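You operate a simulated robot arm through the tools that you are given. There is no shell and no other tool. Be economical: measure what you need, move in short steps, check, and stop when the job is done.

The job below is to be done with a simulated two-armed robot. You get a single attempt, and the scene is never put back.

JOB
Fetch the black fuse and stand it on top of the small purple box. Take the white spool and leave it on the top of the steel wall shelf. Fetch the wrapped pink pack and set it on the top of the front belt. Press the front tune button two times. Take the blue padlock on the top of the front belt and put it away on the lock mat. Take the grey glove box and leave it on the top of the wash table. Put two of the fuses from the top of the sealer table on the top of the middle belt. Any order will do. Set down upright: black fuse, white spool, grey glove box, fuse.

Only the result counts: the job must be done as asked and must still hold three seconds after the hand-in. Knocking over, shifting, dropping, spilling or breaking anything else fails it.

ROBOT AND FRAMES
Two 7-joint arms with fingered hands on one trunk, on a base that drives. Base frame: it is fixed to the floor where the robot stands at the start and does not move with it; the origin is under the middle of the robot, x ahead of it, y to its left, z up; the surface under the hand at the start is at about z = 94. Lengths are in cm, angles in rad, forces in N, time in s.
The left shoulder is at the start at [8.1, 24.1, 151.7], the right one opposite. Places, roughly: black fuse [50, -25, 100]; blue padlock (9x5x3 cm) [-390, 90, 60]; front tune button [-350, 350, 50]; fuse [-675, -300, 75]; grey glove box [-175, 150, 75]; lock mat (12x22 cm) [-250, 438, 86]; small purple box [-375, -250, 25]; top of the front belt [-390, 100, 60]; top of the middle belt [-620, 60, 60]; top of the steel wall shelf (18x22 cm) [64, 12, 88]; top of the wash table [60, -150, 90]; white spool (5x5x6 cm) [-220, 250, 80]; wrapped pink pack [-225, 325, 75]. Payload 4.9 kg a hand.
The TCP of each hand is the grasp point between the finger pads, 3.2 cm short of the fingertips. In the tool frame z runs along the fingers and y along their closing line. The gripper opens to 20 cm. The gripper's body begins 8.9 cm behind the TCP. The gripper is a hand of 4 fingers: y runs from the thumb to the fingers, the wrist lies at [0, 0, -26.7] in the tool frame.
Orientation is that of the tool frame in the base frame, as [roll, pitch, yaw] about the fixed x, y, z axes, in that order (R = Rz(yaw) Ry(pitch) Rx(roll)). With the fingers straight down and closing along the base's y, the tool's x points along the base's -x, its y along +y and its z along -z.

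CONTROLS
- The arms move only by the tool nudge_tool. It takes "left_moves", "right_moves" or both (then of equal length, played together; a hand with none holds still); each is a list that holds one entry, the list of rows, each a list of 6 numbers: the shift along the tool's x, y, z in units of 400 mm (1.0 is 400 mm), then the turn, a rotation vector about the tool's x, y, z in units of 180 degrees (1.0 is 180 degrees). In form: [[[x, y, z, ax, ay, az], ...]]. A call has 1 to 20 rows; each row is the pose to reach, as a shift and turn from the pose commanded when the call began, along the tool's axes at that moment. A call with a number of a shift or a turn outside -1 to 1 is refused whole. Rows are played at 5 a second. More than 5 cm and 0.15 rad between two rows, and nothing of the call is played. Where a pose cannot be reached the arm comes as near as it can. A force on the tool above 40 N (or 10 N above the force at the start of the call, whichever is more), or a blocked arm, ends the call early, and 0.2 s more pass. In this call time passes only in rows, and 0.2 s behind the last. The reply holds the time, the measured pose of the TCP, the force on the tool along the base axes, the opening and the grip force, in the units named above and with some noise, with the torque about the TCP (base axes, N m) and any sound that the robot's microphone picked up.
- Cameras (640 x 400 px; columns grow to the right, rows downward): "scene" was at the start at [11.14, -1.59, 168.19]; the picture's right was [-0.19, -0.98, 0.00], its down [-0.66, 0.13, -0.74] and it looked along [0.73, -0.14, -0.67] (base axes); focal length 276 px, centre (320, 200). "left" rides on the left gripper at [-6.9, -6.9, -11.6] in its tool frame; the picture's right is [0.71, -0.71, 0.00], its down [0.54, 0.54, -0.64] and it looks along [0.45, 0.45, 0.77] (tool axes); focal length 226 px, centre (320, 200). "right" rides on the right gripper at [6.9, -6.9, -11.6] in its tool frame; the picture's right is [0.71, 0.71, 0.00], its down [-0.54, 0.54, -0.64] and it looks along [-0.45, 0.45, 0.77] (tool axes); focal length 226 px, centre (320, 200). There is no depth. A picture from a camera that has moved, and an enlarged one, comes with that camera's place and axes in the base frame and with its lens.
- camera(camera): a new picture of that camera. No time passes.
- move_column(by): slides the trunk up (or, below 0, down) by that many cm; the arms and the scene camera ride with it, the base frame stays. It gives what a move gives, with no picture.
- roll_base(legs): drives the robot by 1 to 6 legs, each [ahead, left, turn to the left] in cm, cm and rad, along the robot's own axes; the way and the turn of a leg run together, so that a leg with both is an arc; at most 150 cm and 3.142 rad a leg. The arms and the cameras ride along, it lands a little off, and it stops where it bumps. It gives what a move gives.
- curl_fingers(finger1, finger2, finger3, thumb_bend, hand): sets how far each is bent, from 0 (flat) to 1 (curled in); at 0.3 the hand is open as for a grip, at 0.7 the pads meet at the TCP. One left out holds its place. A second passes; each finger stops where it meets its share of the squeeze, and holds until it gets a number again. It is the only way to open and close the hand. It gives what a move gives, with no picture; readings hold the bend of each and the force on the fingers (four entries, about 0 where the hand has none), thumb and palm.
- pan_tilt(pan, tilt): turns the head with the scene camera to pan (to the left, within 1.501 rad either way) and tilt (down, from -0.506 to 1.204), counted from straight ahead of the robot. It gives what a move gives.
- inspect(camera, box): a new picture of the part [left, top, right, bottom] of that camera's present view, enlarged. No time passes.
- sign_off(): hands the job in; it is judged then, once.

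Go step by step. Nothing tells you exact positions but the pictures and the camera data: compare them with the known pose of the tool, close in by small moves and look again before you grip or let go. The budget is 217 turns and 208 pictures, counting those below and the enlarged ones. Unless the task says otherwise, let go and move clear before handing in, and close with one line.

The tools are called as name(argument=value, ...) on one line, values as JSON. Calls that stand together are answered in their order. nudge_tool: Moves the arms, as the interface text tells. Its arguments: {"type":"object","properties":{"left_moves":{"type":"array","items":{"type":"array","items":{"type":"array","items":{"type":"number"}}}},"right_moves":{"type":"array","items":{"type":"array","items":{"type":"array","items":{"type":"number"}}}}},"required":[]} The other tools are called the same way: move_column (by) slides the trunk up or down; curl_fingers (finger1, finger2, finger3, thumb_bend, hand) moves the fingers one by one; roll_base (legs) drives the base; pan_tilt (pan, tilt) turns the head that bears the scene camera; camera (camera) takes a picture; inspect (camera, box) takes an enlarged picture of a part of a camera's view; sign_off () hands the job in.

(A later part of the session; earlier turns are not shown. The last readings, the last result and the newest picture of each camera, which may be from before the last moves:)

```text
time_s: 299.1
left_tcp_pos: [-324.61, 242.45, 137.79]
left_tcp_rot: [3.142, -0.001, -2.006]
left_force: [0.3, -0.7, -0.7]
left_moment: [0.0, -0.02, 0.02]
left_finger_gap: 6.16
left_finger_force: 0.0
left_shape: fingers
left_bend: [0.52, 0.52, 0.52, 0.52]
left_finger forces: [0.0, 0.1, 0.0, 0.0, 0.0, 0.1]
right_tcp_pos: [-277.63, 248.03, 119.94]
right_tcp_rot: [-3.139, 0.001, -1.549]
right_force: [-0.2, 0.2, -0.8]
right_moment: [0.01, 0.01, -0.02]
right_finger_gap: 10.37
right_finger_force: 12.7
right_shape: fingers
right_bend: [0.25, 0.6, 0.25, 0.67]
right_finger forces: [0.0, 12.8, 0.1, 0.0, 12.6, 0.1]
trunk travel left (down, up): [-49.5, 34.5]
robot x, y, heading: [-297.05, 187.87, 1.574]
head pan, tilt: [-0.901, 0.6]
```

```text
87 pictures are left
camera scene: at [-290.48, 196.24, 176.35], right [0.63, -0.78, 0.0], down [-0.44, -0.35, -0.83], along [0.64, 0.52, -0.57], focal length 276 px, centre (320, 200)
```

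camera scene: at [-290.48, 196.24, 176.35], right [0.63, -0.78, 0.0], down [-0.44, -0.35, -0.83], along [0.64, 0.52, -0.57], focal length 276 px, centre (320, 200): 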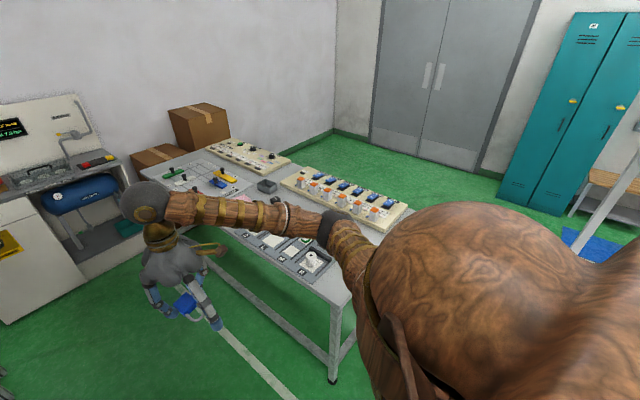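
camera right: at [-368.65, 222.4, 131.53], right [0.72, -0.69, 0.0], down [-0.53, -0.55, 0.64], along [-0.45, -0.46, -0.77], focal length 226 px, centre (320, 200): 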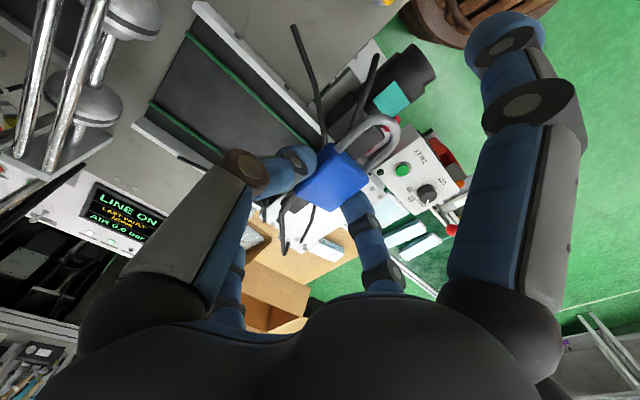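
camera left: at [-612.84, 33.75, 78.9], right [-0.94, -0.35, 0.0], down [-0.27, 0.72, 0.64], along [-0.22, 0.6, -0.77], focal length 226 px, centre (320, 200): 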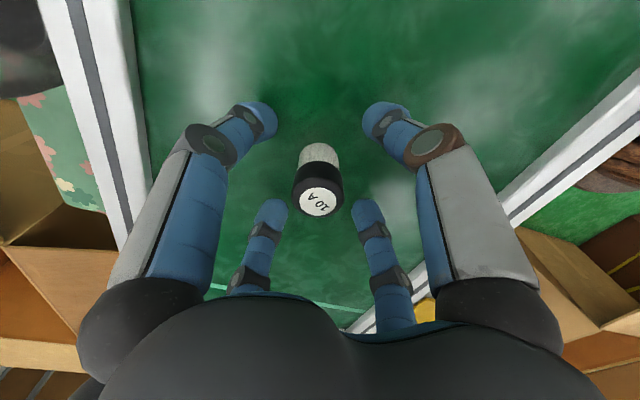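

pan_tilt(pan=0.0, tilt=0.5)

inspect(camera="scene", box=[250, 90, 410, 200])

inspect(camera="scene", box=[390, 160, 640, 400])

inspect(camera="scene", box=[130, 200, 290, 400])

```text
time_s: 300.3
left_tcp_pos: [-324.56, 242.4, 137.79]
left_tcp_rot: [-3.141, -0.002, -2.007]
left_force: [0.2, 1.1, 0.7]
left_moment: [0.01, 0.0, 0.02]
left_finger_gap: 6.17
left_finger_force: 0.1
left_shape: fingers
left_bend: [0.52, 0.52, 0.52, 0.52]
left_finger forces: [0.0, 0.1, 0.1, 0.0, 0.0, 0.1]
right_tcp_pos: [-277.73, 248.09, 119.92]
right_tcp_rot: [-3.14, 0.002, -1.549]
right_force: [0.2, -0.5, -1.3]
right_moment: [-0.01, -0.01, 0.03]
right_finger_gap: 10.37
right_finger_force: 12.9
right_shape: fingers
right_bend: [0.25, 0.6, 0.25, 0.67]
right_finger forces: [0.0, 12.7, 0.0, 0.0, 12.5, 0.1]
trunk travel left (down, up): [-49.5, 34.5]
robot x, y, heading: [-297.15, 187.29, 1.573]
head pan, tilt: [0.0, 0.499]
```

```text
3.64 times, centred on (330, 145) of scene
camera zoom: at [-297.4, 199.81, 177.25], right [1.0, 0.0, 0.0], down [0.0, -0.48, -0.88], along [0.0, 0.88, -0.48], focal length 1002 px, centre (284, 400)
```

zoom: 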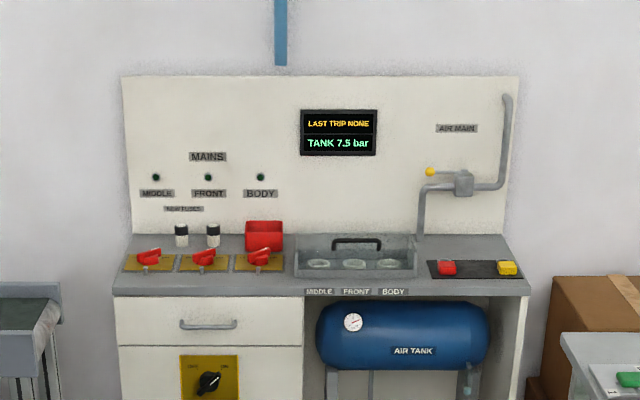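

```text
1.67 times, centred on (515, 280) of scene
camera zoom: at [-297.4, 199.81, 177.25], right [1.0, 0.0, 0.0], down [0.0, -0.48, -0.88], along [0.0, 0.88, -0.48], focal length 459 px, centre (-5, 67)
```

zoom: 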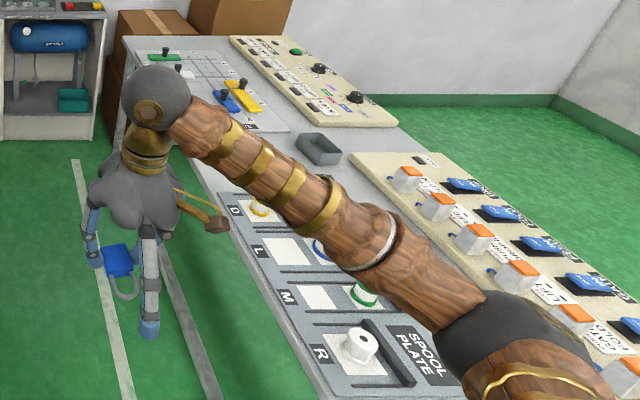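

```text
2.00 times, centred on (210, 300) of scene
camera zoom: at [-297.4, 199.81, 177.25], right [1.0, 0.0, 0.0], down [0.0, -0.48, -0.88], along [0.0, 0.88, -0.48], focal length 551 px, centre (540, 0)
```

zoom: 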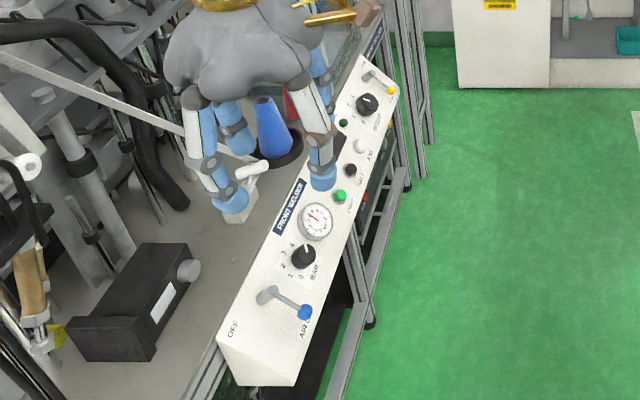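

The white spool sits in slot R of the spool plate, and the lock mat at (-250, 436) holds red and yellow padlocks with a gap between them. I'll drive up to the lock mat first.

roll_base(legs=[[86, -9, 0], [86, -10, 0]])

pan_tilt(pan=-0.3, tilt=0.8)

camera(camera="scene")

camera(camera="right")

```text
time_s: 309.0
left_tcp_pos: [-307.22, 414.61, 137.72]
left_tcp_rot: [-3.141, 0.001, -2.001]
left_force: [0.1, 0.5, 0.1]
left_moment: [0.0, 0.0, -0.02]
left_finger_gap: 6.2
left_finger_force: 0.0
left_shape: fingers
left_bend: [0.52, 0.52, 0.52, 0.52]
left_finger forces: [0.0, 0.0, 0.1, 0.1, 0.1, 0.0]
right_tcp_pos: [-260.31, 420.31, 119.85]
right_tcp_rot: [-3.14, 0.001, -1.546]
right_force: [0.0, -0.7, -0.6]
right_moment: [0.01, -0.02, -0.01]
right_finger_gap: 10.37
right_finger_force: 12.5
right_shape: fingers
right_bend: [0.25, 0.6, 0.25, 0.67]
right_finger forces: [0.0, 12.9, 0.0, 0.1, 12.7, 0.0]
trunk travel left (down, up): [-49.5, 34.5]
robot x, y, heading: [-280.0, 359.96, 1.578]
head pan, tilt: [0.0, 0.499]
```

```text
time_s: 309.8
left_tcp_pos: [-307.28, 414.76, 137.62]
left_tcp_rot: [3.141, -0.001, -2.001]
left_force: [-0.1, 0.4, 0.2]
left_moment: [-0.03, -0.02, 0.01]
left_finger_gap: 6.17
left_finger_force: 0.0
left_shape: fingers
left_bend: [0.52, 0.52, 0.52, 0.52]
left_finger forces: [0.0, 0.0, 0.0, 0.0, 0.1, 0.0]
right_tcp_pos: [-260.42, 420.38, 119.82]
right_tcp_rot: [-3.141, 0.0, -1.547]
right_force: [0.8, -0.3, -0.9]
right_moment: [0.02, -0.04, 0.02]
right_finger_gap: 10.37
right_finger_force: 12.7
right_shape: fingers
right_bend: [0.25, 0.6, 0.25, 0.67]
right_finger forces: [0.0, 13.0, 0.0, 0.0, 12.7, 0.0]
trunk travel left (down, up): [-49.5, 34.5]
robot x, y, heading: [-280.0, 360.07, 1.58]
head pan, tilt: [-0.3, 0.799]
```

```text
83 pictures are left
camera scene: at [-277.53, 370.83, 174.66], right [0.96, -0.29, 0.0], down [-0.21, -0.69, -0.7], along [0.2, 0.67, -0.72], focal length 276 px, centre (320, 200)
```

scene: 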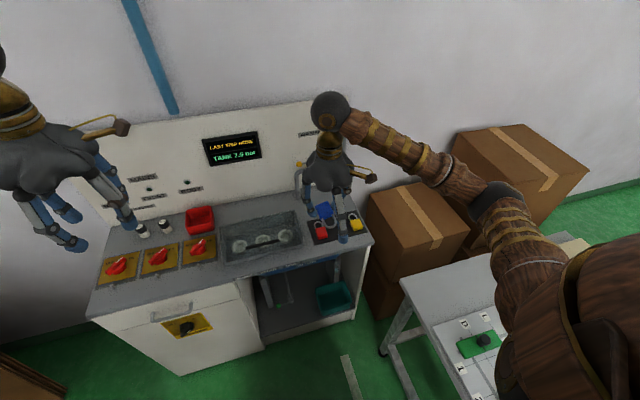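

```text
82 pictures are left
camera right: at [-253.28, 413.79, 131.51], right [-0.69, -0.72, 0.0], down [-0.56, 0.53, 0.64], along [-0.46, 0.44, -0.77], focal length 226 px, centre (320, 200)
```

right: 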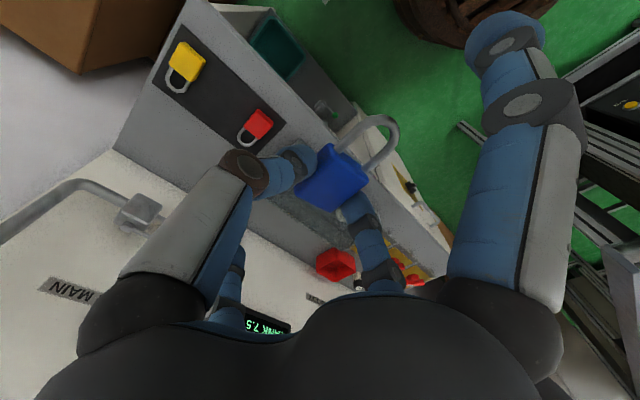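

inspect(camera="right", box=[130, 10, 330, 160])

inspect(camera="scene", box=[260, 160, 400, 270])

```text
2.67 times, centred on (230, 85) of right
camera zoom: at [-253.28, 413.79, 131.51], right [-0.69, -0.72, 0.0], down [-0.56, 0.53, 0.64], along [-0.46, 0.44, -0.77], focal length 603 px, centre (560, 507)
```

zoom: 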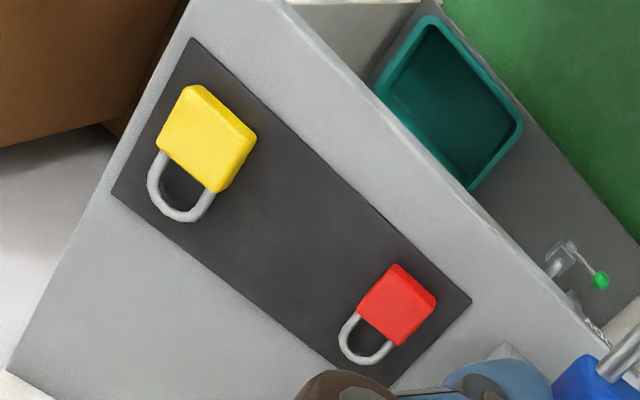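

```text
3.64 times, centred on (330, 215) of scene
camera zoom: at [-277.53, 370.83, 174.66], right [0.96, -0.29, 0.0], down [-0.21, -0.69, -0.7], along [0.2, 0.67, -0.72], focal length 1002 px, centre (284, 146)
```

zoom: 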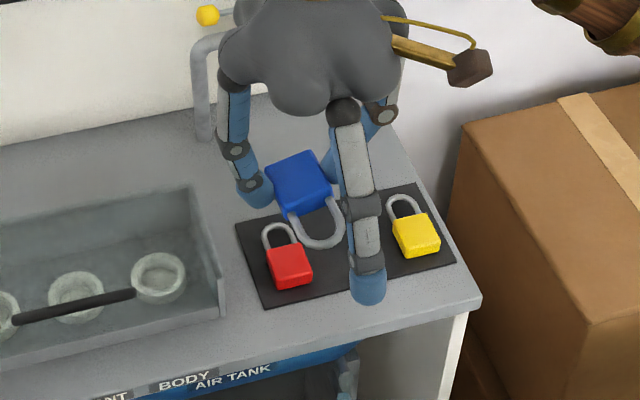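

nudge_tool(right_moves=[[[-0.087, -0.055, 0, 0, 0, 0], [-0.174, -0.11, 0, 0, 0, 0], [-0.26, -0.165, 0, 0, 0, 0], [-0.347, -0.22, 0, 0, 0, 0], [-0.434, -0.275, 0, 0, 0, 0], [-0.434, -0.275, 0.1, 0, 0, 0], [-0.434, -0.275, 0.2, 0, 0, 0], [-0.434, -0.275, 0.3, 0, 0, 0], [-0.434, -0.275, 0.4, 0, 0, 0], [-0.434, -0.275, 0.5, 0, 0, 0]]])

camera(camera="right")

inspect(camera="scene", box=[260, 140, 420, 270])

```text
time_s: 312.0
left_tcp_pos: [-307.21, 414.73, 137.68]
left_tcp_rot: [-3.141, -0.002, -2.002]
left_force: [-0.4, -0.3, -0.3]
left_moment: [0.02, 0.0, 0.0]
left_finger_gap: 6.19
left_finger_force: 0.0
left_shape: fingers
left_bend: [0.52, 0.52, 0.52, 0.52]
left_finger forces: [0.0, 0.0, 0.0, 0.0, 0.1, 0.0]
right_tcp_pos: [-249.71, 438.16, 99.93]
right_tcp_rot: [-3.14, 0.001, -1.546]
right_force: [0.1, -0.3, -0.7]
right_moment: [0.0, 0.0, 0.02]
right_finger_gap: 10.38
right_finger_force: 12.5
right_shape: fingers
right_bend: [0.25, 0.6, 0.25, 0.67]
right_finger forces: [0.1, 12.9, 0.0, 0.0, 12.7, 0.0]
trunk travel left (down, up): [-49.5, 34.5]
robot x, y, heading: [-279.88, 359.93, 1.582]
head pan, tilt: [-0.3, 0.799]
```

```text
79 pictures are left
camera right: at [-242.68, 431.47, 111.45], right [-0.69, -0.72, 0.0], down [-0.56, 0.53, 0.64], along [-0.47, 0.44, -0.77], focal length 226 px, centre (320, 200)
```

right: 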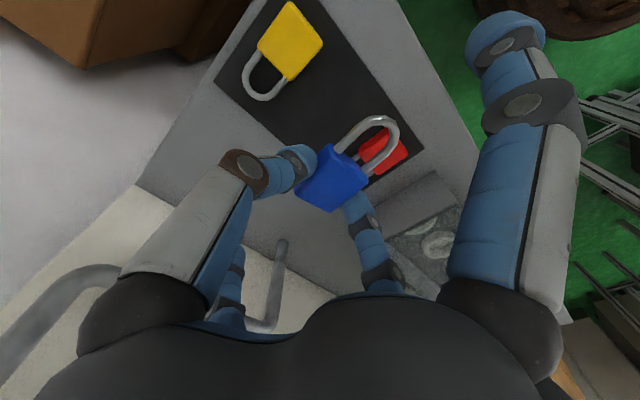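

```text
3.08 times, centred on (340, 205) of scene
camera zoom: at [-277.53, 370.82, 174.66], right [0.96, -0.29, 0.0], down [-0.21, -0.69, -0.7], along [0.2, 0.67, -0.72], focal length 848 px, centre (258, 185)
```

zoom: 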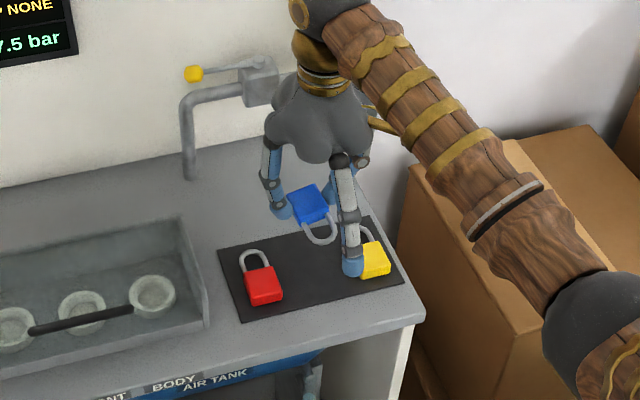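

nudge_tool(right_moves=[[[0, 0, 0.08, 0, 0, 0], [0, 0, 0.13, 0, 0, 0], [0, 0, 0.16, 0, 0, 0], [0, 0, 0.18, 0, 0, 0], [0, 0, 0.195, 0, 0, 0]]])

camera(camera="right")

inspect(camera="scene", box=[290, 180, 390, 260])

```text
time_s: 313.2
left_tcp_pos: [-307.19, 414.65, 137.75]
left_tcp_rot: [3.14, -0.002, -2.002]
left_force: [-0.4, -0.8, -1.1]
left_moment: [0.03, -0.02, 0.01]
left_finger_gap: 6.18
left_finger_force: 0.1
left_shape: fingers
left_bend: [0.52, 0.52, 0.52, 0.52]
left_finger forces: [0.0, 0.0, 0.0, 0.0, 0.0, 0.0]
right_tcp_pos: [-249.7, 438.07, 92.14]
right_tcp_rot: [-3.14, 0.0, -1.547]
right_force: [0.6, -0.1, -1.5]
right_moment: [0.0, 0.02, 0.0]
right_finger_gap: 10.38
right_finger_force: 13.4
right_shape: fingers
right_bend: [0.25, 0.6, 0.25, 0.67]
right_finger forces: [0.1, 12.9, 0.1, 0.0, 12.8, 0.0]
trunk travel left (down, up): [-49.5, 34.5]
robot x, y, heading: [-279.61, 359.98, 1.575]
head pan, tilt: [-0.3, 0.799]
```

```text
77 pictures are left
camera right: at [-242.7, 431.4, 103.75], right [-0.69, -0.72, 0.0], down [-0.56, 0.53, 0.64], along [-0.46, 0.44, -0.77], focal length 226 px, centre (320, 200)
```

right: 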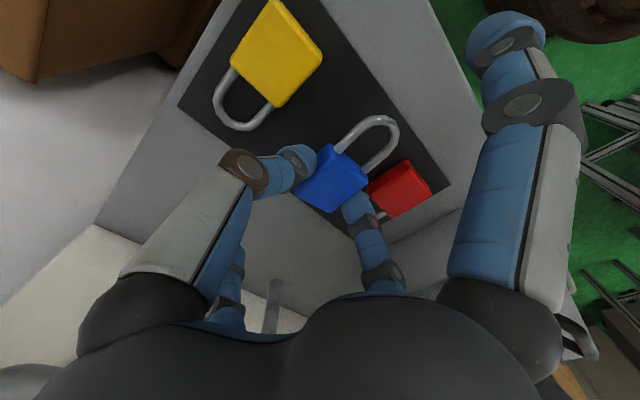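

```text
5.00 times, centred on (340, 220) of scene
camera zoom: at [-277.54, 370.8, 174.66], right [0.96, -0.29, 0.0], down [-0.21, -0.69, -0.7], along [0.2, 0.67, -0.72], focal length 1377 px, centre (220, 100)
```

zoom: 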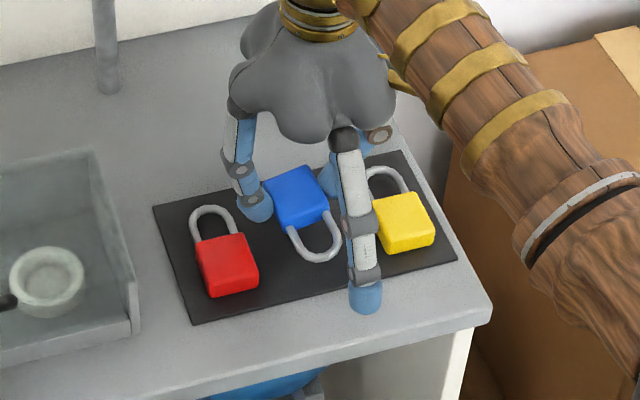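

nudge_tool(right_moves=[[[0, 0, 0.01, 0, 0, 0], [0, 0, 0.02, 0, 0, 0]]])

nudge_tool(right_moves=[[[0, 0, 0.008, 0, 0, 0], [0, 0, 0.012, 0, 0, 0]]])

camera(camera="right")

```text
time_s: 313.8
left_tcp_pos: [-307.32, 414.75, 137.76]
left_tcp_rot: [3.141, -0.002, -2.003]
left_force: [-0.1, 0.5, 0.0]
left_moment: [0.02, -0.01, 0.01]
left_finger_gap: 6.19
left_finger_force: 0.1
left_shape: fingers
left_bend: [0.52, 0.52, 0.52, 0.52]
left_finger forces: [0.0, 0.0, 0.0, 0.0, 0.1, 0.1]
right_tcp_pos: [-249.83, 438.11, 91.19]
right_tcp_rot: [-3.139, 0.0, -1.546]
right_force: [0.1, 0.4, -1.2]
right_moment: [0.02, -0.01, -0.02]
right_finger_gap: 10.38
right_finger_force: 13.3
right_shape: fingers
right_bend: [0.25, 0.6, 0.25, 0.67]
right_finger forces: [0.0, 13.0, 0.1, 0.0, 12.8, 0.0]
trunk travel left (down, up): [-49.5, 34.5]
robot x, y, heading: [-279.74, 359.47, 1.576]
head pan, tilt: [-0.3, 0.799]
```

```text
time_s: 314.4
left_tcp_pos: [-307.21, 414.63, 137.74]
left_tcp_rot: [3.141, -0.001, -2.002]
left_force: [-0.1, 0.9, -0.6]
left_moment: [0.04, -0.01, 0.01]
left_finger_gap: 6.17
left_finger_force: 0.1
left_shape: fingers
left_bend: [0.52, 0.52, 0.52, 0.52]
left_finger forces: [0.0, 0.0, 0.0, 0.1, 0.0, 0.1]
right_tcp_pos: [-249.82, 438.1, 90.95]
right_tcp_rot: [-3.139, 0.0, -1.547]
right_force: [-0.4, 1.0, -1.2]
right_moment: [0.0, -0.02, -0.02]
right_finger_gap: 10.37
right_finger_force: 12.9
right_shape: fingers
right_bend: [0.25, 0.6, 0.25, 0.67]
right_finger forces: [0.0, 13.0, 0.0, 0.0, 12.8, 0.0]
trunk travel left (down, up): [-49.5, 34.5]
robot x, y, heading: [-279.64, 359.99, 1.587]
head pan, tilt: [-0.3, 0.799]
```

```text
75 pictures are left
camera right: at [-242.74, 431.39, 102.47], right [-0.69, -0.72, 0.0], down [-0.56, 0.53, 0.64], along [-0.47, 0.44, -0.77], focal length 226 px, centre (320, 200)
```

right: 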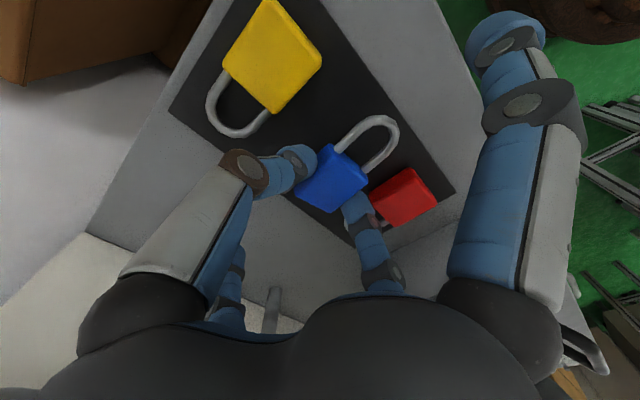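

nudge_tool(right_moves=[[[0, 0, 0.01, 0, 0, 0], [0, 0, 0.018, 0, 0, 0], [0, 0, 0.025, 0, 0, 0]]])

inspect(camera="scene", box=[290, 180, 390, 260])

```text
time_s: 315.2
left_tcp_pos: [-307.3, 414.54, 137.73]
left_tcp_rot: [3.142, -0.004, -2.002]
left_force: [0.1, -0.1, -0.4]
left_moment: [0.0, -0.04, -0.01]
left_finger_gap: 6.15
left_finger_force: 0.1
left_shape: fingers
left_bend: [0.52, 0.52, 0.52, 0.52]
left_finger forces: [0.0, 0.0, 0.0, 0.0, 0.0, 0.0]
right_tcp_pos: [-249.63, 438.06, 89.83]
right_tcp_rot: [-3.14, 0.0, -1.546]
right_force: [-0.8, 0.6, 0.6]
right_moment: [0.03, 0.04, -0.02]
right_finger_gap: 10.36
right_finger_force: 13.4
right_shape: fingers
right_bend: [0.25, 0.6, 0.25, 0.67]
right_finger forces: [0.0, 12.7, 0.0, 0.0, 13.2, 0.1]
trunk travel left (down, up): [-49.5, 34.5]
robot x, y, heading: [-279.85, 359.91, 1.583]
head pan, tilt: [-0.3, 0.799]
```

```text
5.00 times, centred on (340, 220) of scene
camera zoom: at [-277.54, 370.74, 174.67], right [0.96, -0.29, 0.0], down [-0.21, -0.69, -0.7], along [0.2, 0.67, -0.72], focal length 1377 px, centre (220, 100)
```

zoom: 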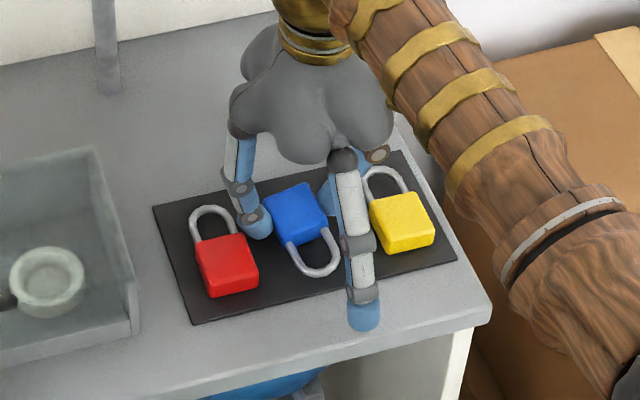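

nudge_tool(right_moves=[[[0, 0, 0.006, 0, 0, 0]]])

curl_fingers(hand="right", finger2=0.57, thumb_bend=0.59)

inspect(camera="scene", box=[290, 180, 390, 260])

camera(camera="right")

```text
time_s: 315.6
left_tcp_pos: [-307.27, 414.5, 137.84]
left_tcp_rot: [-3.141, -0.001, -2.003]
left_force: [0.4, -0.3, -0.4]
left_moment: [0.02, 0.04, -0.01]
left_finger_gap: 6.17
left_finger_force: 0.1
left_shape: fingers
left_bend: [0.52, 0.52, 0.52, 0.52]
left_finger forces: [0.1, 0.1, 0.0, 0.1, 0.0, 0.0]
right_tcp_pos: [-249.64, 438.07, 89.96]
right_tcp_rot: [-3.14, 0.004, -1.547]
right_force: [1.3, 1.9, 7.5]
right_moment: [0.03, 0.17, -0.01]
right_finger_gap: 10.38
right_finger_force: 14.1
right_shape: fingers
right_bend: [0.25, 0.6, 0.25, 0.67]
right_finger forces: [0.0, 12.7, 0.0, 0.0, 15.5, 0.0]
trunk travel left (down, up): [-49.5, 34.5]
robot x, y, heading: [-279.64, 360.14, 1.583]
head pan, tilt: [-0.3, 0.799]
```

```text
time_s: 316.6
left_tcp_pos: [-307.31, 414.6, 137.7]
left_tcp_rot: [3.141, -0.002, -2.002]
left_force: [-0.5, 0.4, 0.0]
left_moment: [-0.02, 0.01, 0.0]
left_finger_gap: 6.16
left_finger_force: 0.1
left_shape: fingers
left_bend: [0.52, 0.52, 0.52, 0.52]
left_finger forces: [0.0, 0.1, 0.0, 0.0, 0.1, 0.0]
right_tcp_pos: [-249.71, 438.04, 89.68]
right_tcp_rot: [-3.14, 0.002, -1.545]
right_force: [0.0, -0.8, 0.8]
right_moment: [0.0, 0.11, -0.01]
right_finger_gap: 10.83
right_finger_force: 1.0
right_shape: fingers
right_bend: [0.25, 0.56, 0.25, 0.59]
right_finger forces: [0.0, 1.8, 0.0, 0.0, 0.0, 0.0]
trunk travel left (down, up): [-49.5, 34.5]
robot x, y, heading: [-279.59, 359.93, 1.58]
head pan, tilt: [-0.3, 0.799]
```

```text
5.00 times, centred on (340, 220) of scene
camera zoom: at [-277.55, 370.72, 174.66], right [0.96, -0.29, 0.0], down [-0.21, -0.69, -0.7], along [0.2, 0.67, -0.72], focal length 1377 px, centre (220, 100)
```

zoom: 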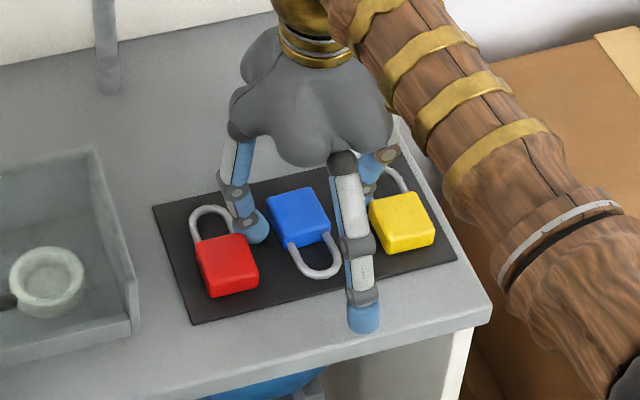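

```text
72 pictures are left
camera right: at [-242.68, 431.35, 101.26], right [-0.69, -0.72, 0.0], down [-0.56, 0.53, 0.64], along [-0.46, 0.44, -0.77], focal length 226 px, centre (320, 200)
```

right: 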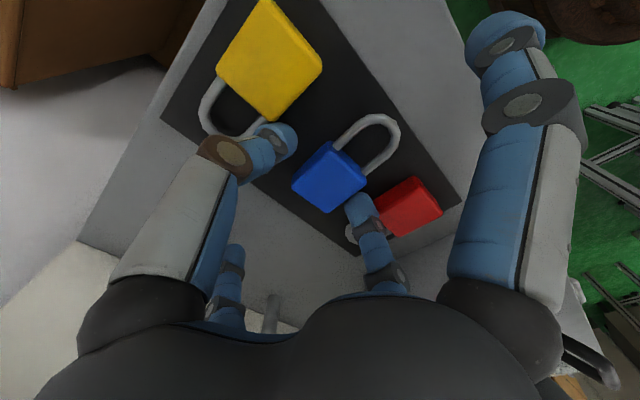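

The padlock lies flat on the mat. I'll lift straight up and check it.

nudge_tool(right_moves=[[[0, 0, -0.03, 0, 0, 0], [0, 0, -0.08, 0, 0, 0], [0, 0, -0.15, 0, 0, 0], [0, 0, -0.25, 0, 0, 0], [0, 0, -0.35, 0, 0, 0], [0, 0, -0.45, 0, 0, 0], [0, 0, -0.55, 0, 0, 0], [0, 0, -0.65, 0, 0, 0], [0, 0, -0.75, 0, 0, 0]]])

inspect(camera="scene", box=[270, 160, 410, 270])

```text
time_s: 318.6
left_tcp_pos: [-307.27, 414.53, 137.72]
left_tcp_rot: [-3.141, -0.002, -2.001]
left_force: [0.7, -0.2, 0.4]
left_moment: [0.03, 0.02, -0.03]
left_finger_gap: 6.15
left_finger_force: 0.0
left_shape: fingers
left_bend: [0.52, 0.52, 0.52, 0.52]
left_finger forces: [0.0, 0.0, 0.1, 0.0, 0.1, 0.0]
right_tcp_pos: [-249.81, 438.02, 119.63]
right_tcp_rot: [-3.139, -0.002, -1.546]
right_force: [-1.4, -0.7, -0.3]
right_moment: [-0.01, 0.0, 0.02]
right_finger_gap: 10.86
right_finger_force: 0.1
right_shape: fingers
right_bend: [0.25, 0.56, 0.25, 0.59]
right_finger forces: [0.1, 0.0, 0.1, 0.0, 0.1, 0.0]
trunk travel left (down, up): [-49.5, 34.5]
robot x, y, heading: [-279.83, 360.07, 1.578]
head pan, tilt: [-0.3, 0.799]
```

```text
3.64 times, centred on (340, 215) of scene
camera zoom: at [-277.57, 370.67, 174.65], right [0.96, -0.29, 0.0], down [-0.21, -0.69, -0.7], along [0.2, 0.67, -0.72], focal length 1002 px, centre (247, 146)
```

zoom: 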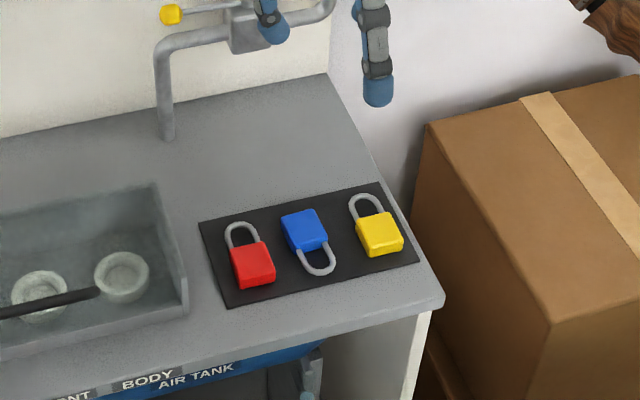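

The padlock is done. I'll back down and turn to face the welder panel to find the tune button.

nudge_tool(right_moves=[[[0.1, 0, 0, 0, 0, 0], [0.2, 0, 0, 0, 0, 0], [0.3, 0, 0, 0, 0, 0], [0.4, 0, 0, 0, 0, 0], [0.5, 0, 0, 0, 0, 0], [0.6, 0, 0, 0, 0, 0], [0.7, 0, 0, 0, 0, 0]]])

roll_base(legs=[[-50, -8, 0], [0, 0, 1.56]])

pan_tilt(pan=0.0, tilt=0.8)

camera(camera="scene")

```text
time_s: 320.2
left_tcp_pos: [-307.31, 414.44, 137.85]
left_tcp_rot: [3.141, 0.0, -2.0]
left_force: [0.0, -1.1, -0.2]
left_moment: [0.02, -0.01, -0.02]
left_finger_gap: 6.19
left_finger_force: 0.0
left_shape: fingers
left_bend: [0.52, 0.52, 0.52, 0.52]
left_finger forces: [0.0, 0.1, 0.1, 0.1, 0.1, 0.0]
right_tcp_pos: [-249.06, 409.88, 119.64]
right_tcp_rot: [-3.141, 0.002, -1.544]
right_force: [0.6, -1.2, -0.5]
right_moment: [0.02, 0.04, -0.02]
right_finger_gap: 10.84
right_finger_force: 0.1
right_shape: fingers
right_bend: [0.25, 0.56, 0.25, 0.59]
right_finger forces: [0.1, 0.1, 0.1, 0.0, 0.1, 0.0]
trunk travel left (down, up): [-49.5, 34.5]
robot x, y, heading: [-279.54, 359.87, 1.579]
head pan, tilt: [-0.3, 0.799]
```

```text
time_s: 327.0
left_tcp_pos: [-326.67, 283.77, 137.77]
left_tcp_rot: [3.141, 0.0, -0.454]
left_force: [0.1, -0.9, -0.6]
left_moment: [0.01, -0.04, -0.02]
left_finger_gap: 6.2
left_finger_force: 0.0
left_shape: fingers
left_bend: [0.52, 0.52, 0.52, 0.52]
left_finger forces: [0.0, 0.0, 0.1, 0.0, 0.1, 0.1]
right_tcp_pos: [-320.68, 341.82, 119.61]
right_tcp_rot: [-3.139, 0.003, 0.002]
right_force: [0.0, -0.2, 0.8]
right_moment: [-0.03, 0.0, 0.01]
right_finger_gap: 10.85
right_finger_force: 0.0
right_shape: fingers
right_bend: [0.25, 0.56, 0.25, 0.59]
right_finger forces: [0.1, 0.0, 0.0, 0.0, 0.0, 0.1]
trunk travel left (down, up): [-49.5, 34.5]
robot x, y, heading: [-271.8, 310.24, 3.127]
head pan, tilt: [-0.3, 0.799]
```

```text
time_s: 327.8
left_tcp_pos: [-326.6, 283.71, 137.75]
left_tcp_rot: [-3.141, -0.002, -0.452]
left_force: [-0.4, -0.4, 0.5]
left_moment: [-0.01, -0.02, -0.01]
left_finger_gap: 6.17
left_finger_force: 0.0
left_shape: fingers
left_bend: [0.52, 0.52, 0.52, 0.52]
left_finger forces: [0.1, 0.0, 0.0, 0.1, 0.0, 0.0]
right_tcp_pos: [-320.76, 341.76, 119.6]
right_tcp_rot: [-3.14, 0.002, 0.002]
right_force: [-0.8, 0.7, -0.3]
right_moment: [0.01, 0.01, 0.01]
right_finger_gap: 10.85
right_finger_force: 0.1
right_shape: fingers
right_bend: [0.25, 0.56, 0.25, 0.59]
right_finger forces: [0.0, 0.0, 0.0, 0.1, 0.0, 0.1]
trunk travel left (down, up): [-49.5, 34.5]
robot x, y, heading: [-271.3, 309.9, 3.129]
head pan, tilt: [0.0, 0.799]
```

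```text
70 pictures are left
camera scene: at [-282.58, 310.28, 174.66], right [0.01, 1.0, 0.0], down [0.72, -0.01, -0.7], along [-0.7, 0.01, -0.72], focal length 276 px, centre (320, 200)
```

scene: 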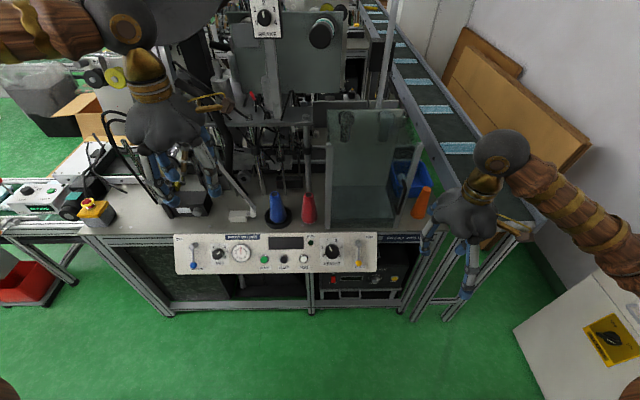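

inspect(camera="scene", box=[170, 225, 290, 285])

inspect(camera="scene", box=[270, 225, 420, 315])

```text
5.33 times, centred on (230, 255) of scene
camera zoom: at [-282.58, 310.28, 174.66], right [0.01, 1.0, 0.0], down [0.72, -0.01, -0.7], along [-0.7, 0.01, -0.72], focal length 1469 px, centre (800, -93)
```

zoom: 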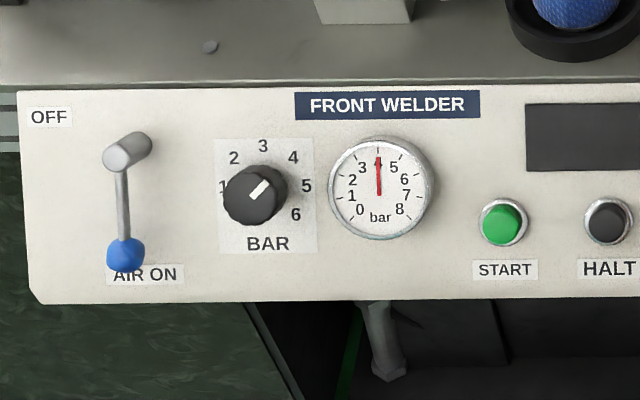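

```text
4.27 times, centred on (345, 270) of scene
camera zoom: at [-282.58, 310.28, 174.66], right [0.01, 1.0, 0.0], down [0.72, -0.01, -0.7], along [-0.7, 0.01, -0.72], focal length 1175 px, centre (213, -99)
```

zoom: 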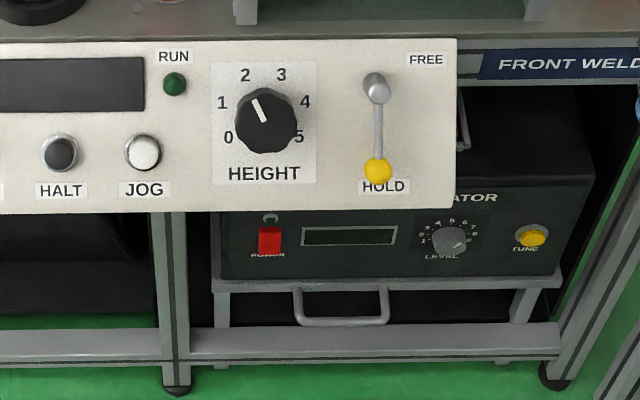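

The yellow TUNE button is on the generator below the table, near (-349, 348, 50) and facing +x. I'll lower the trunk, close the right fist, and tilt the right hand to point forward.

nudge_tool(left_moves=[[[0.05, 0, -0.1, 0, 0, 0], [0.1, 0, -0.2, 0, 0, 0], [0.1, 0, -0.3, 0, 0, 0]]])

curl_fingers(hand="right", finger1=0.7, finger2=0.7, finger3=0.7, thumb_bend=0.7)

move_column(by=-40)

nudge_tool(right_moves=[[[0, -0.05, 0.03, 0, -0.04, 0], [0, -0.1, 0.06, 0, -0.08, 0], [0, -0.15, 0.09, 0, -0.12, 0], [0, -0.155, 0.12, 0, -0.16, 0], [0, -0.155, 0.15, 0, -0.2, 0], [0, -0.155, 0.18, 0, -0.24, 0]]])

camera(camera="scene")

```text
time_s: 328.6
left_tcp_pos: [-323.14, 282.05, 149.85]
left_tcp_rot: [-3.141, -0.004, -0.455]
left_force: [0.6, 0.3, -0.2]
left_moment: [0.02, -0.01, -0.02]
left_finger_gap: 6.19
left_finger_force: 0.0
left_shape: fingers
left_bend: [0.52, 0.52, 0.52, 0.52]
left_finger forces: [0.1, 0.0, 0.0, 0.0, 0.0, 0.0]
right_tcp_pos: [-320.86, 342.01, 119.39]
right_tcp_rot: [3.141, -0.001, 0.003]
right_force: [0.1, 0.1, -0.1]
right_moment: [-0.02, -0.02, 0.0]
right_finger_gap: 10.85
right_finger_force: 0.0
right_shape: fingers
right_bend: [0.25, 0.56, 0.25, 0.59]
right_finger forces: [0.1, 0.1, 0.1, 0.0, 0.0, 0.1]
trunk travel left (down, up): [-49.5, 34.5]
robot x, y, heading: [-271.4, 310.54, 3.125]
head pan, tilt: [0.0, 0.799]
```

```text
time_s: 329.6
left_tcp_pos: [-323.05, 282.0, 149.77]
left_tcp_rot: [-3.141, -0.003, -0.453]
left_force: [-0.1, -0.7, -0.2]
left_moment: [-0.01, 0.0, -0.02]
left_finger_gap: 6.17
left_finger_force: 0.1
left_shape: fingers
left_bend: [0.52, 0.52, 0.52, 0.52]
left_finger forces: [0.1, 0.1, 0.0, 0.0, 0.0, 0.0]
right_tcp_pos: [-320.85, 341.86, 119.51]
right_tcp_rot: [-3.139, 0.002, 0.003]
right_force: [0.0, -0.3, -0.2]
right_moment: [-0.02, 0.01, 0.03]
right_finger_gap: 0.21
right_finger_force: 0.0
right_shape: fingers
right_bend: [0.68, 0.7, 0.68, 0.7]
right_finger forces: [0.1, 0.1, 0.0, 0.0, 0.1, 0.0]
trunk travel left (down, up): [-49.5, 34.5]
robot x, y, heading: [-271.0, 310.33, 3.132]
head pan, tilt: [0.0, 0.799]
```

```text
time_s: 333.4
left_tcp_pos: [-323.14, 282.1, 109.74]
left_tcp_rot: [3.141, 0.0, -0.454]
left_force: [-0.3, -0.8, -0.3]
left_moment: [0.0, 0.0, -0.02]
left_finger_gap: 6.16
left_finger_force: 0.0
left_shape: fingers
left_bend: [0.52, 0.52, 0.52, 0.52]
left_finger forces: [0.0, 0.0, 0.0, 0.0, 0.0, 0.0]
right_tcp_pos: [-320.72, 341.86, 79.58]
right_tcp_rot: [-3.14, 0.002, 0.001]
right_force: [0.3, -0.5, -0.1]
right_moment: [0.01, 0.0, 0.02]
right_finger_gap: 0.22
right_finger_force: 0.1
right_shape: fingers
right_bend: [0.68, 0.7, 0.68, 0.7]
right_finger forces: [0.0, 0.0, 0.1, 0.0, 0.0, 0.1]
trunk travel left (down, up): [-9.5, 74.5]
robot x, y, heading: [-271.25, 310.38, 3.126]
head pan, tilt: [0.0, 0.799]
```

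```text
time_s: 334.8
left_tcp_pos: [-322.98, 282.09, 109.87]
left_tcp_rot: [3.141, -0.003, -0.453]
left_force: [0.2, 0.6, -0.3]
left_moment: [-0.01, 0.01, 0.04]
left_finger_gap: 6.18
left_finger_force: 0.1
left_shape: fingers
left_bend: [0.52, 0.52, 0.52, 0.52]
left_finger forces: [0.0, 0.0, 0.0, 0.0, 0.0, 0.0]
right_tcp_pos: [-321.72, 348.64, 71.75]
right_tcp_rot: [-3.139, 0.755, 0.003]
right_force: [-0.7, 0.2, -0.1]
right_moment: [0.02, 0.01, 0.03]
right_finger_gap: 0.25
right_finger_force: 0.0
right_shape: fingers
right_bend: [0.68, 0.7, 0.68, 0.7]
right_finger forces: [0.0, 0.0, 0.0, 0.0, 0.0, 0.0]
right hand out of reach, approached as far as the arm can: row 5, 6
trunk travel left (down, up): [-9.5, 74.5]
robot x, y, heading: [-271.08, 310.38, 3.128]
head pan, tilt: [0.0, 0.799]
```

```text
67 pictures are left
camera scene: at [-282.53, 310.3, 134.66], right [0.01, 1.0, 0.0], down [0.72, -0.01, -0.7], along [-0.7, 0.01, -0.72], focal length 276 px, centre (320, 200)
```

scene: 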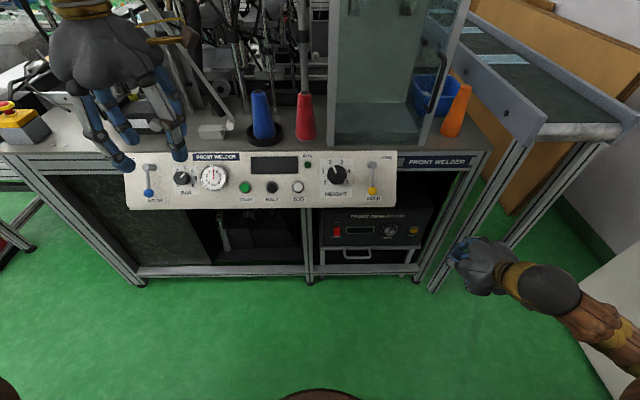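

nudge_tool(right_moves=[[[0, 0, 0.11, 0, -0.03, 0], [0, 0, 0.22, 0, -0.06, 0], [0, 0, 0.33, 0, -0.09, 0], [0, 0, 0.42, 0, -0.12, 0]]])

camera(camera="scene")

camera(camera="right")

```text
time_s: 335.8
left_tcp_pos: [-323.16, 282.18, 109.7]
left_tcp_rot: [-3.141, -0.003, -0.454]
left_force: [0.6, -0.1, 0.2]
left_moment: [0.0, -0.03, 0.01]
left_finger_gap: 6.18
left_finger_force: 0.0
left_shape: fingers
left_bend: [0.52, 0.52, 0.52, 0.52]
left_finger forces: [0.0, 0.1, 0.0, 0.1, 0.0, 0.0]
right_tcp_pos: [-333.28, 348.7, 59.35]
right_tcp_rot: [-3.139, 1.133, 0.006]
right_force: [-0.4, 0.3, 0.0]
right_moment: [0.0, 0.03, 0.04]
right_finger_gap: 0.25
right_finger_force: 0.1
right_shape: fingers
right_bend: [0.68, 0.7, 0.68, 0.7]
right_finger forces: [0.0, 0.1, 0.0, 0.1, 0.0, 0.1]
trunk travel left (down, up): [-9.5, 74.5]
robot x, y, heading: [-271.44, 310.1, 3.127]
head pan, tilt: [0.0, 0.799]
```

```text
66 pictures are left
camera scene: at [-282.59, 310.31, 134.67], right [0.01, 1.0, 0.0], down [0.72, -0.01, -0.7], along [-0.7, 0.01, -0.72], focal length 276 px, centre (320, 200)
```

scene: 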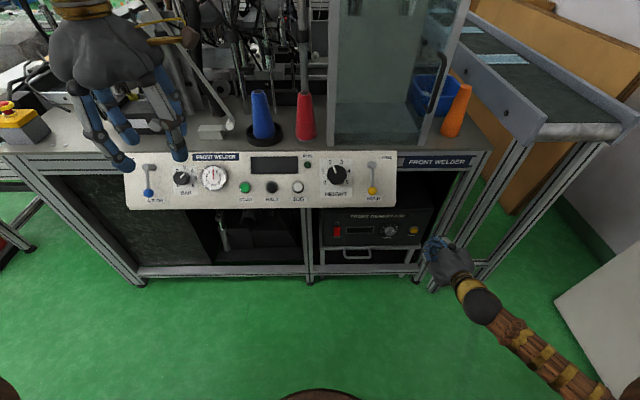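

```text
65 pictures are left
camera right: at [-319.85, 355.69, 58.14], right [0.3, -0.71, -0.64], down [0.35, -0.54, 0.76], along [-0.89, -0.46, 0.09], focal length 226 px, centre (320, 200)
```

right: 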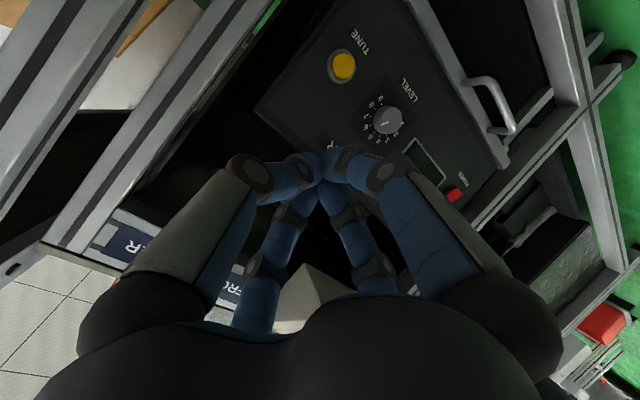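

nudge_tool(right_moves=[[[0.06, -0.004, 0.08, 0, 0, 0], [0.12, -0.008, 0.16, 0, 0, 0], [0.158, -0.0125, 0.24, 0, 0, 0], [0.158, -0.0125, 0.32, 0, 0, 0]]])

camera(camera="right")

inspect(camera="scene", box=[360, 180, 520, 300])

```text
time_s: 336.8
left_tcp_pos: [-323.14, 282.12, 109.65]
left_tcp_rot: [-3.141, -0.001, -0.454]
left_force: [-0.2, 0.1, 0.2]
left_moment: [0.0, -0.01, -0.02]
left_finger_gap: 6.15
left_finger_force: 0.1
left_shape: fingers
left_bend: [0.52, 0.52, 0.52, 0.52]
left_finger forces: [0.0, 0.0, 0.1, 0.0, 0.0, 0.0]
right_tcp_pos: [-342.17, 349.26, 48.28]
right_tcp_rot: [-3.139, 1.131, 0.006]
right_force: [0.4, 0.3, -0.5]
right_moment: [-0.03, 0.0, 0.03]
right_finger_gap: 0.21
right_finger_force: 0.1
right_shape: fingers
right_bend: [0.68, 0.7, 0.68, 0.7]
right_finger forces: [0.1, 0.0, 0.1, 0.1, 0.0, 0.0]
trunk travel left (down, up): [-9.5, 74.5]
robot x, y, heading: [-271.32, 310.26, 3.127]
head pan, tilt: [0.0, 0.799]
```

```text
64 pictures are left
camera right: at [-328.68, 356.12, 47.09], right [0.3, -0.71, -0.64], down [0.35, -0.54, 0.76], along [-0.89, -0.46, 0.08], focal length 226 px, centre (320, 200)
```

right: 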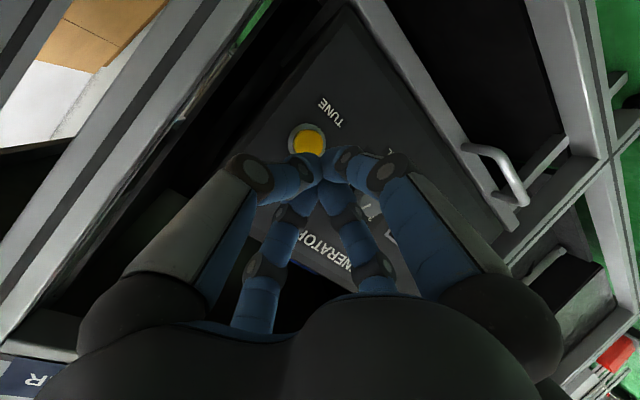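

```text
3.33 times, centred on (440, 240) of scene
camera zoom: at [-282.65, 310.29, 134.66], right [0.01, 1.0, 0.0], down [0.72, -0.01, -0.7], along [-0.7, 0.01, -0.72], focal length 918 px, centre (-80, 67)
```

zoom: 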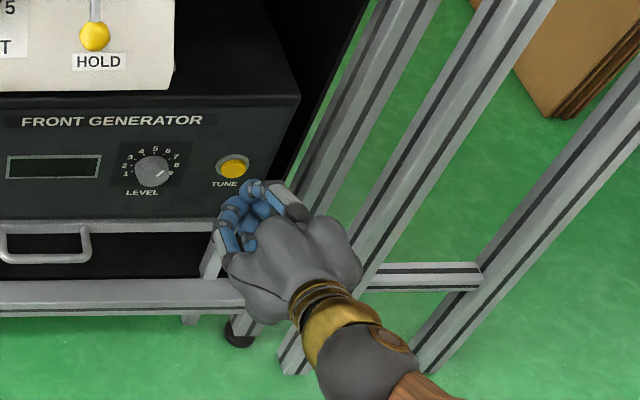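

nudge_tool(right_moves=[[[-0.004, -0.008, 0.045, 0, 0, 0], [-0.007, -0.015, 0.085, 0, 0, 0], [-0.0134, -0.015, 0.0986, 0, 0, 0], [-0.0198, -0.015, 0.1122, 0, 0, 0], [-0.0262, -0.015, 0.1258, 0, 0, 0]]])

camera(camera="right")

```text
time_s: 338.0
left_tcp_pos: [-323.05, 282.07, 109.79]
left_tcp_rot: [-3.141, -0.002, -0.454]
left_force: [-0.5, -0.3, -0.2]
left_moment: [0.02, -0.02, 0.03]
left_finger_gap: 6.19
left_finger_force: 0.1
left_shape: fingers
left_bend: [0.52, 0.52, 0.52, 0.52]
left_finger forces: [0.1, 0.0, 0.1, 0.0, 0.0, 0.0]
right_tcp_pos: [-347.07, 349.72, 47.16]
right_tcp_rot: [-3.137, 1.133, 0.003]
right_force: [1.5, 0.7, 0.7]
right_moment: [-0.04, -0.03, -0.05]
right_finger_gap: 0.21
right_finger_force: 0.1
right_shape: fingers
right_bend: [0.68, 0.7, 0.69, 0.7]
right_finger forces: [0.0, 0.0, 0.1, 0.1, 0.0, 0.1]
trunk travel left (down, up): [-9.5, 74.5]
robot x, y, heading: [-271.36, 309.82, 3.123]
head pan, tilt: [0.0, 0.799]
```

```text
62 pictures are left
camera right: at [-333.69, 356.65, 45.9], right [0.3, -0.71, -0.64], down [0.35, -0.54, 0.76], along [-0.89, -0.46, 0.09], focal length 226 px, centre (320, 200)
```

right: 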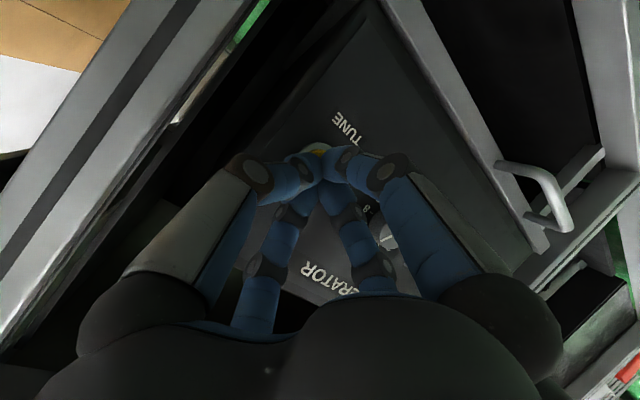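

nudge_tool(right_moves=[[[-0.0032, 0, 0.0068, 0, 0, 0], [-0.0064, 0, 0.0136, 0, 0, 0], [-0.0096, 0, 0.0204, 0, 0, 0]]])

```text
time_s: 338.8
left_tcp_pos: [-323.0, 282.11, 109.8]
left_tcp_rot: [-3.141, 0.001, -0.453]
left_force: [-0.2, -0.4, -0.9]
left_moment: [-0.03, 0.02, 0.0]
left_finger_gap: 6.17
left_finger_force: 0.0
left_shape: fingers
left_bend: [0.52, 0.52, 0.52, 0.52]
left_finger forces: [0.0, 0.0, 0.1, 0.0, 0.0, 0.0]
right_tcp_pos: [-347.88, 349.73, 47.19]
right_tcp_rot: [-3.137, 1.132, 0.003]
right_force: [14.7, -0.3, 2.7]
right_moment: [-0.01, 0.01, 0.01]
right_finger_gap: 0.19
right_finger_force: 11.0
right_shape: fingers
right_bend: [0.68, 0.69, 0.71, 0.7]
right_finger forces: [0.1, 0.0, 22.8, 0.0, 0.0, 0.0]
trunk travel left (down, up): [-9.5, 74.5]
robot x, y, heading: [-271.68, 309.78, 3.127]
head pan, tilt: [0.0, 0.799]
heard: click
```

One click heard. I'll back off fully, then press once more.

nudge_tool(right_moves=[[[0.011, 0, -0.0227, 0, 0, 0], [0.0212, 0, -0.0453, 0, 0, 0]]])

camera(camera="right")

```text
time_s: 339.4
left_tcp_pos: [-323.0, 282.1, 109.71]
left_tcp_rot: [3.141, -0.002, -0.452]
left_force: [-0.3, 0.1, -1.1]
left_moment: [0.01, 0.03, 0.0]
left_finger_gap: 6.2
left_finger_force: 0.0
left_shape: fingers
left_bend: [0.52, 0.52, 0.52, 0.52]
left_finger forces: [0.1, 0.1, 0.0, 0.1, 0.0, 0.0]
right_tcp_pos: [-346.05, 349.69, 47.24]
right_tcp_rot: [-3.141, 1.132, 0.005]
right_force: [0.3, -0.1, -0.1]
right_moment: [-0.01, -0.03, 0.02]
right_finger_gap: 0.22
right_finger_force: 0.0
right_shape: fingers
right_bend: [0.69, 0.69, 0.69, 0.7]
right_finger forces: [0.0, 0.0, 0.1, 0.0, 0.0, 0.0]
trunk travel left (down, up): [-9.5, 74.5]
robot x, y, heading: [-270.96, 309.91, 3.128]
head pan, tilt: [0.0, 0.799]
```

```text
61 pictures are left
camera right: at [-332.63, 356.6, 45.91], right [0.3, -0.71, -0.64], down [0.35, -0.54, 0.76], along [-0.89, -0.46, 0.09], focal length 226 px, centre (320, 200)
```

right: 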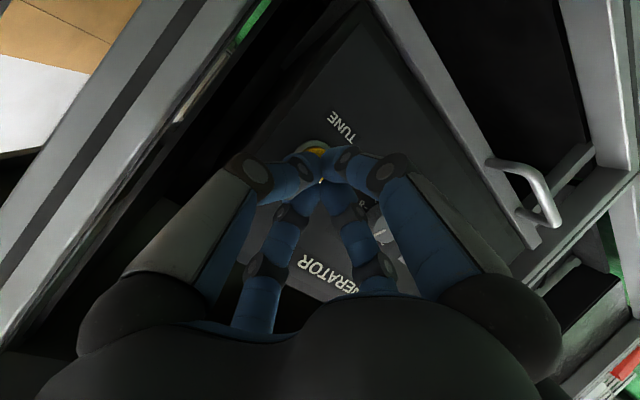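

nudge_tool(right_moves=[[[-0.007, 0, 0.0151, 0, 0, 0], [-0.0141, 0, 0.0302, 0, 0, 0], [-0.0176, 0, 0.0377, 0, 0, 0], [-0.0212, 0, 0.0453, 0, 0, 0]]])

```text
time_s: 340.4
left_tcp_pos: [-323.0, 281.98, 109.71]
left_tcp_rot: [-3.141, 0.0, -0.454]
left_force: [-0.2, -0.2, -0.4]
left_moment: [0.02, -0.01, 0.0]
left_finger_gap: 6.19
left_finger_force: 0.0
left_shape: fingers
left_bend: [0.52, 0.52, 0.52, 0.52]
left_finger forces: [0.1, 0.0, 0.0, 0.0, 0.1, 0.0]
right_tcp_pos: [-347.88, 349.86, 47.17]
right_tcp_rot: [-3.138, 1.133, 0.002]
right_force: [13.0, -0.8, 1.9]
right_moment: [-0.06, -0.05, 0.08]
right_finger_gap: 0.25
right_finger_force: 9.8
right_shape: fingers
right_bend: [0.69, 0.69, 0.71, 0.7]
right_finger forces: [0.1, 0.0, 18.8, 0.2, 0.0, 0.0]
trunk travel left (down, up): [-9.5, 74.5]
robot x, y, heading: [-271.15, 310.24, 3.123]
head pan, tilt: [0.0, 0.799]
heard: click
```

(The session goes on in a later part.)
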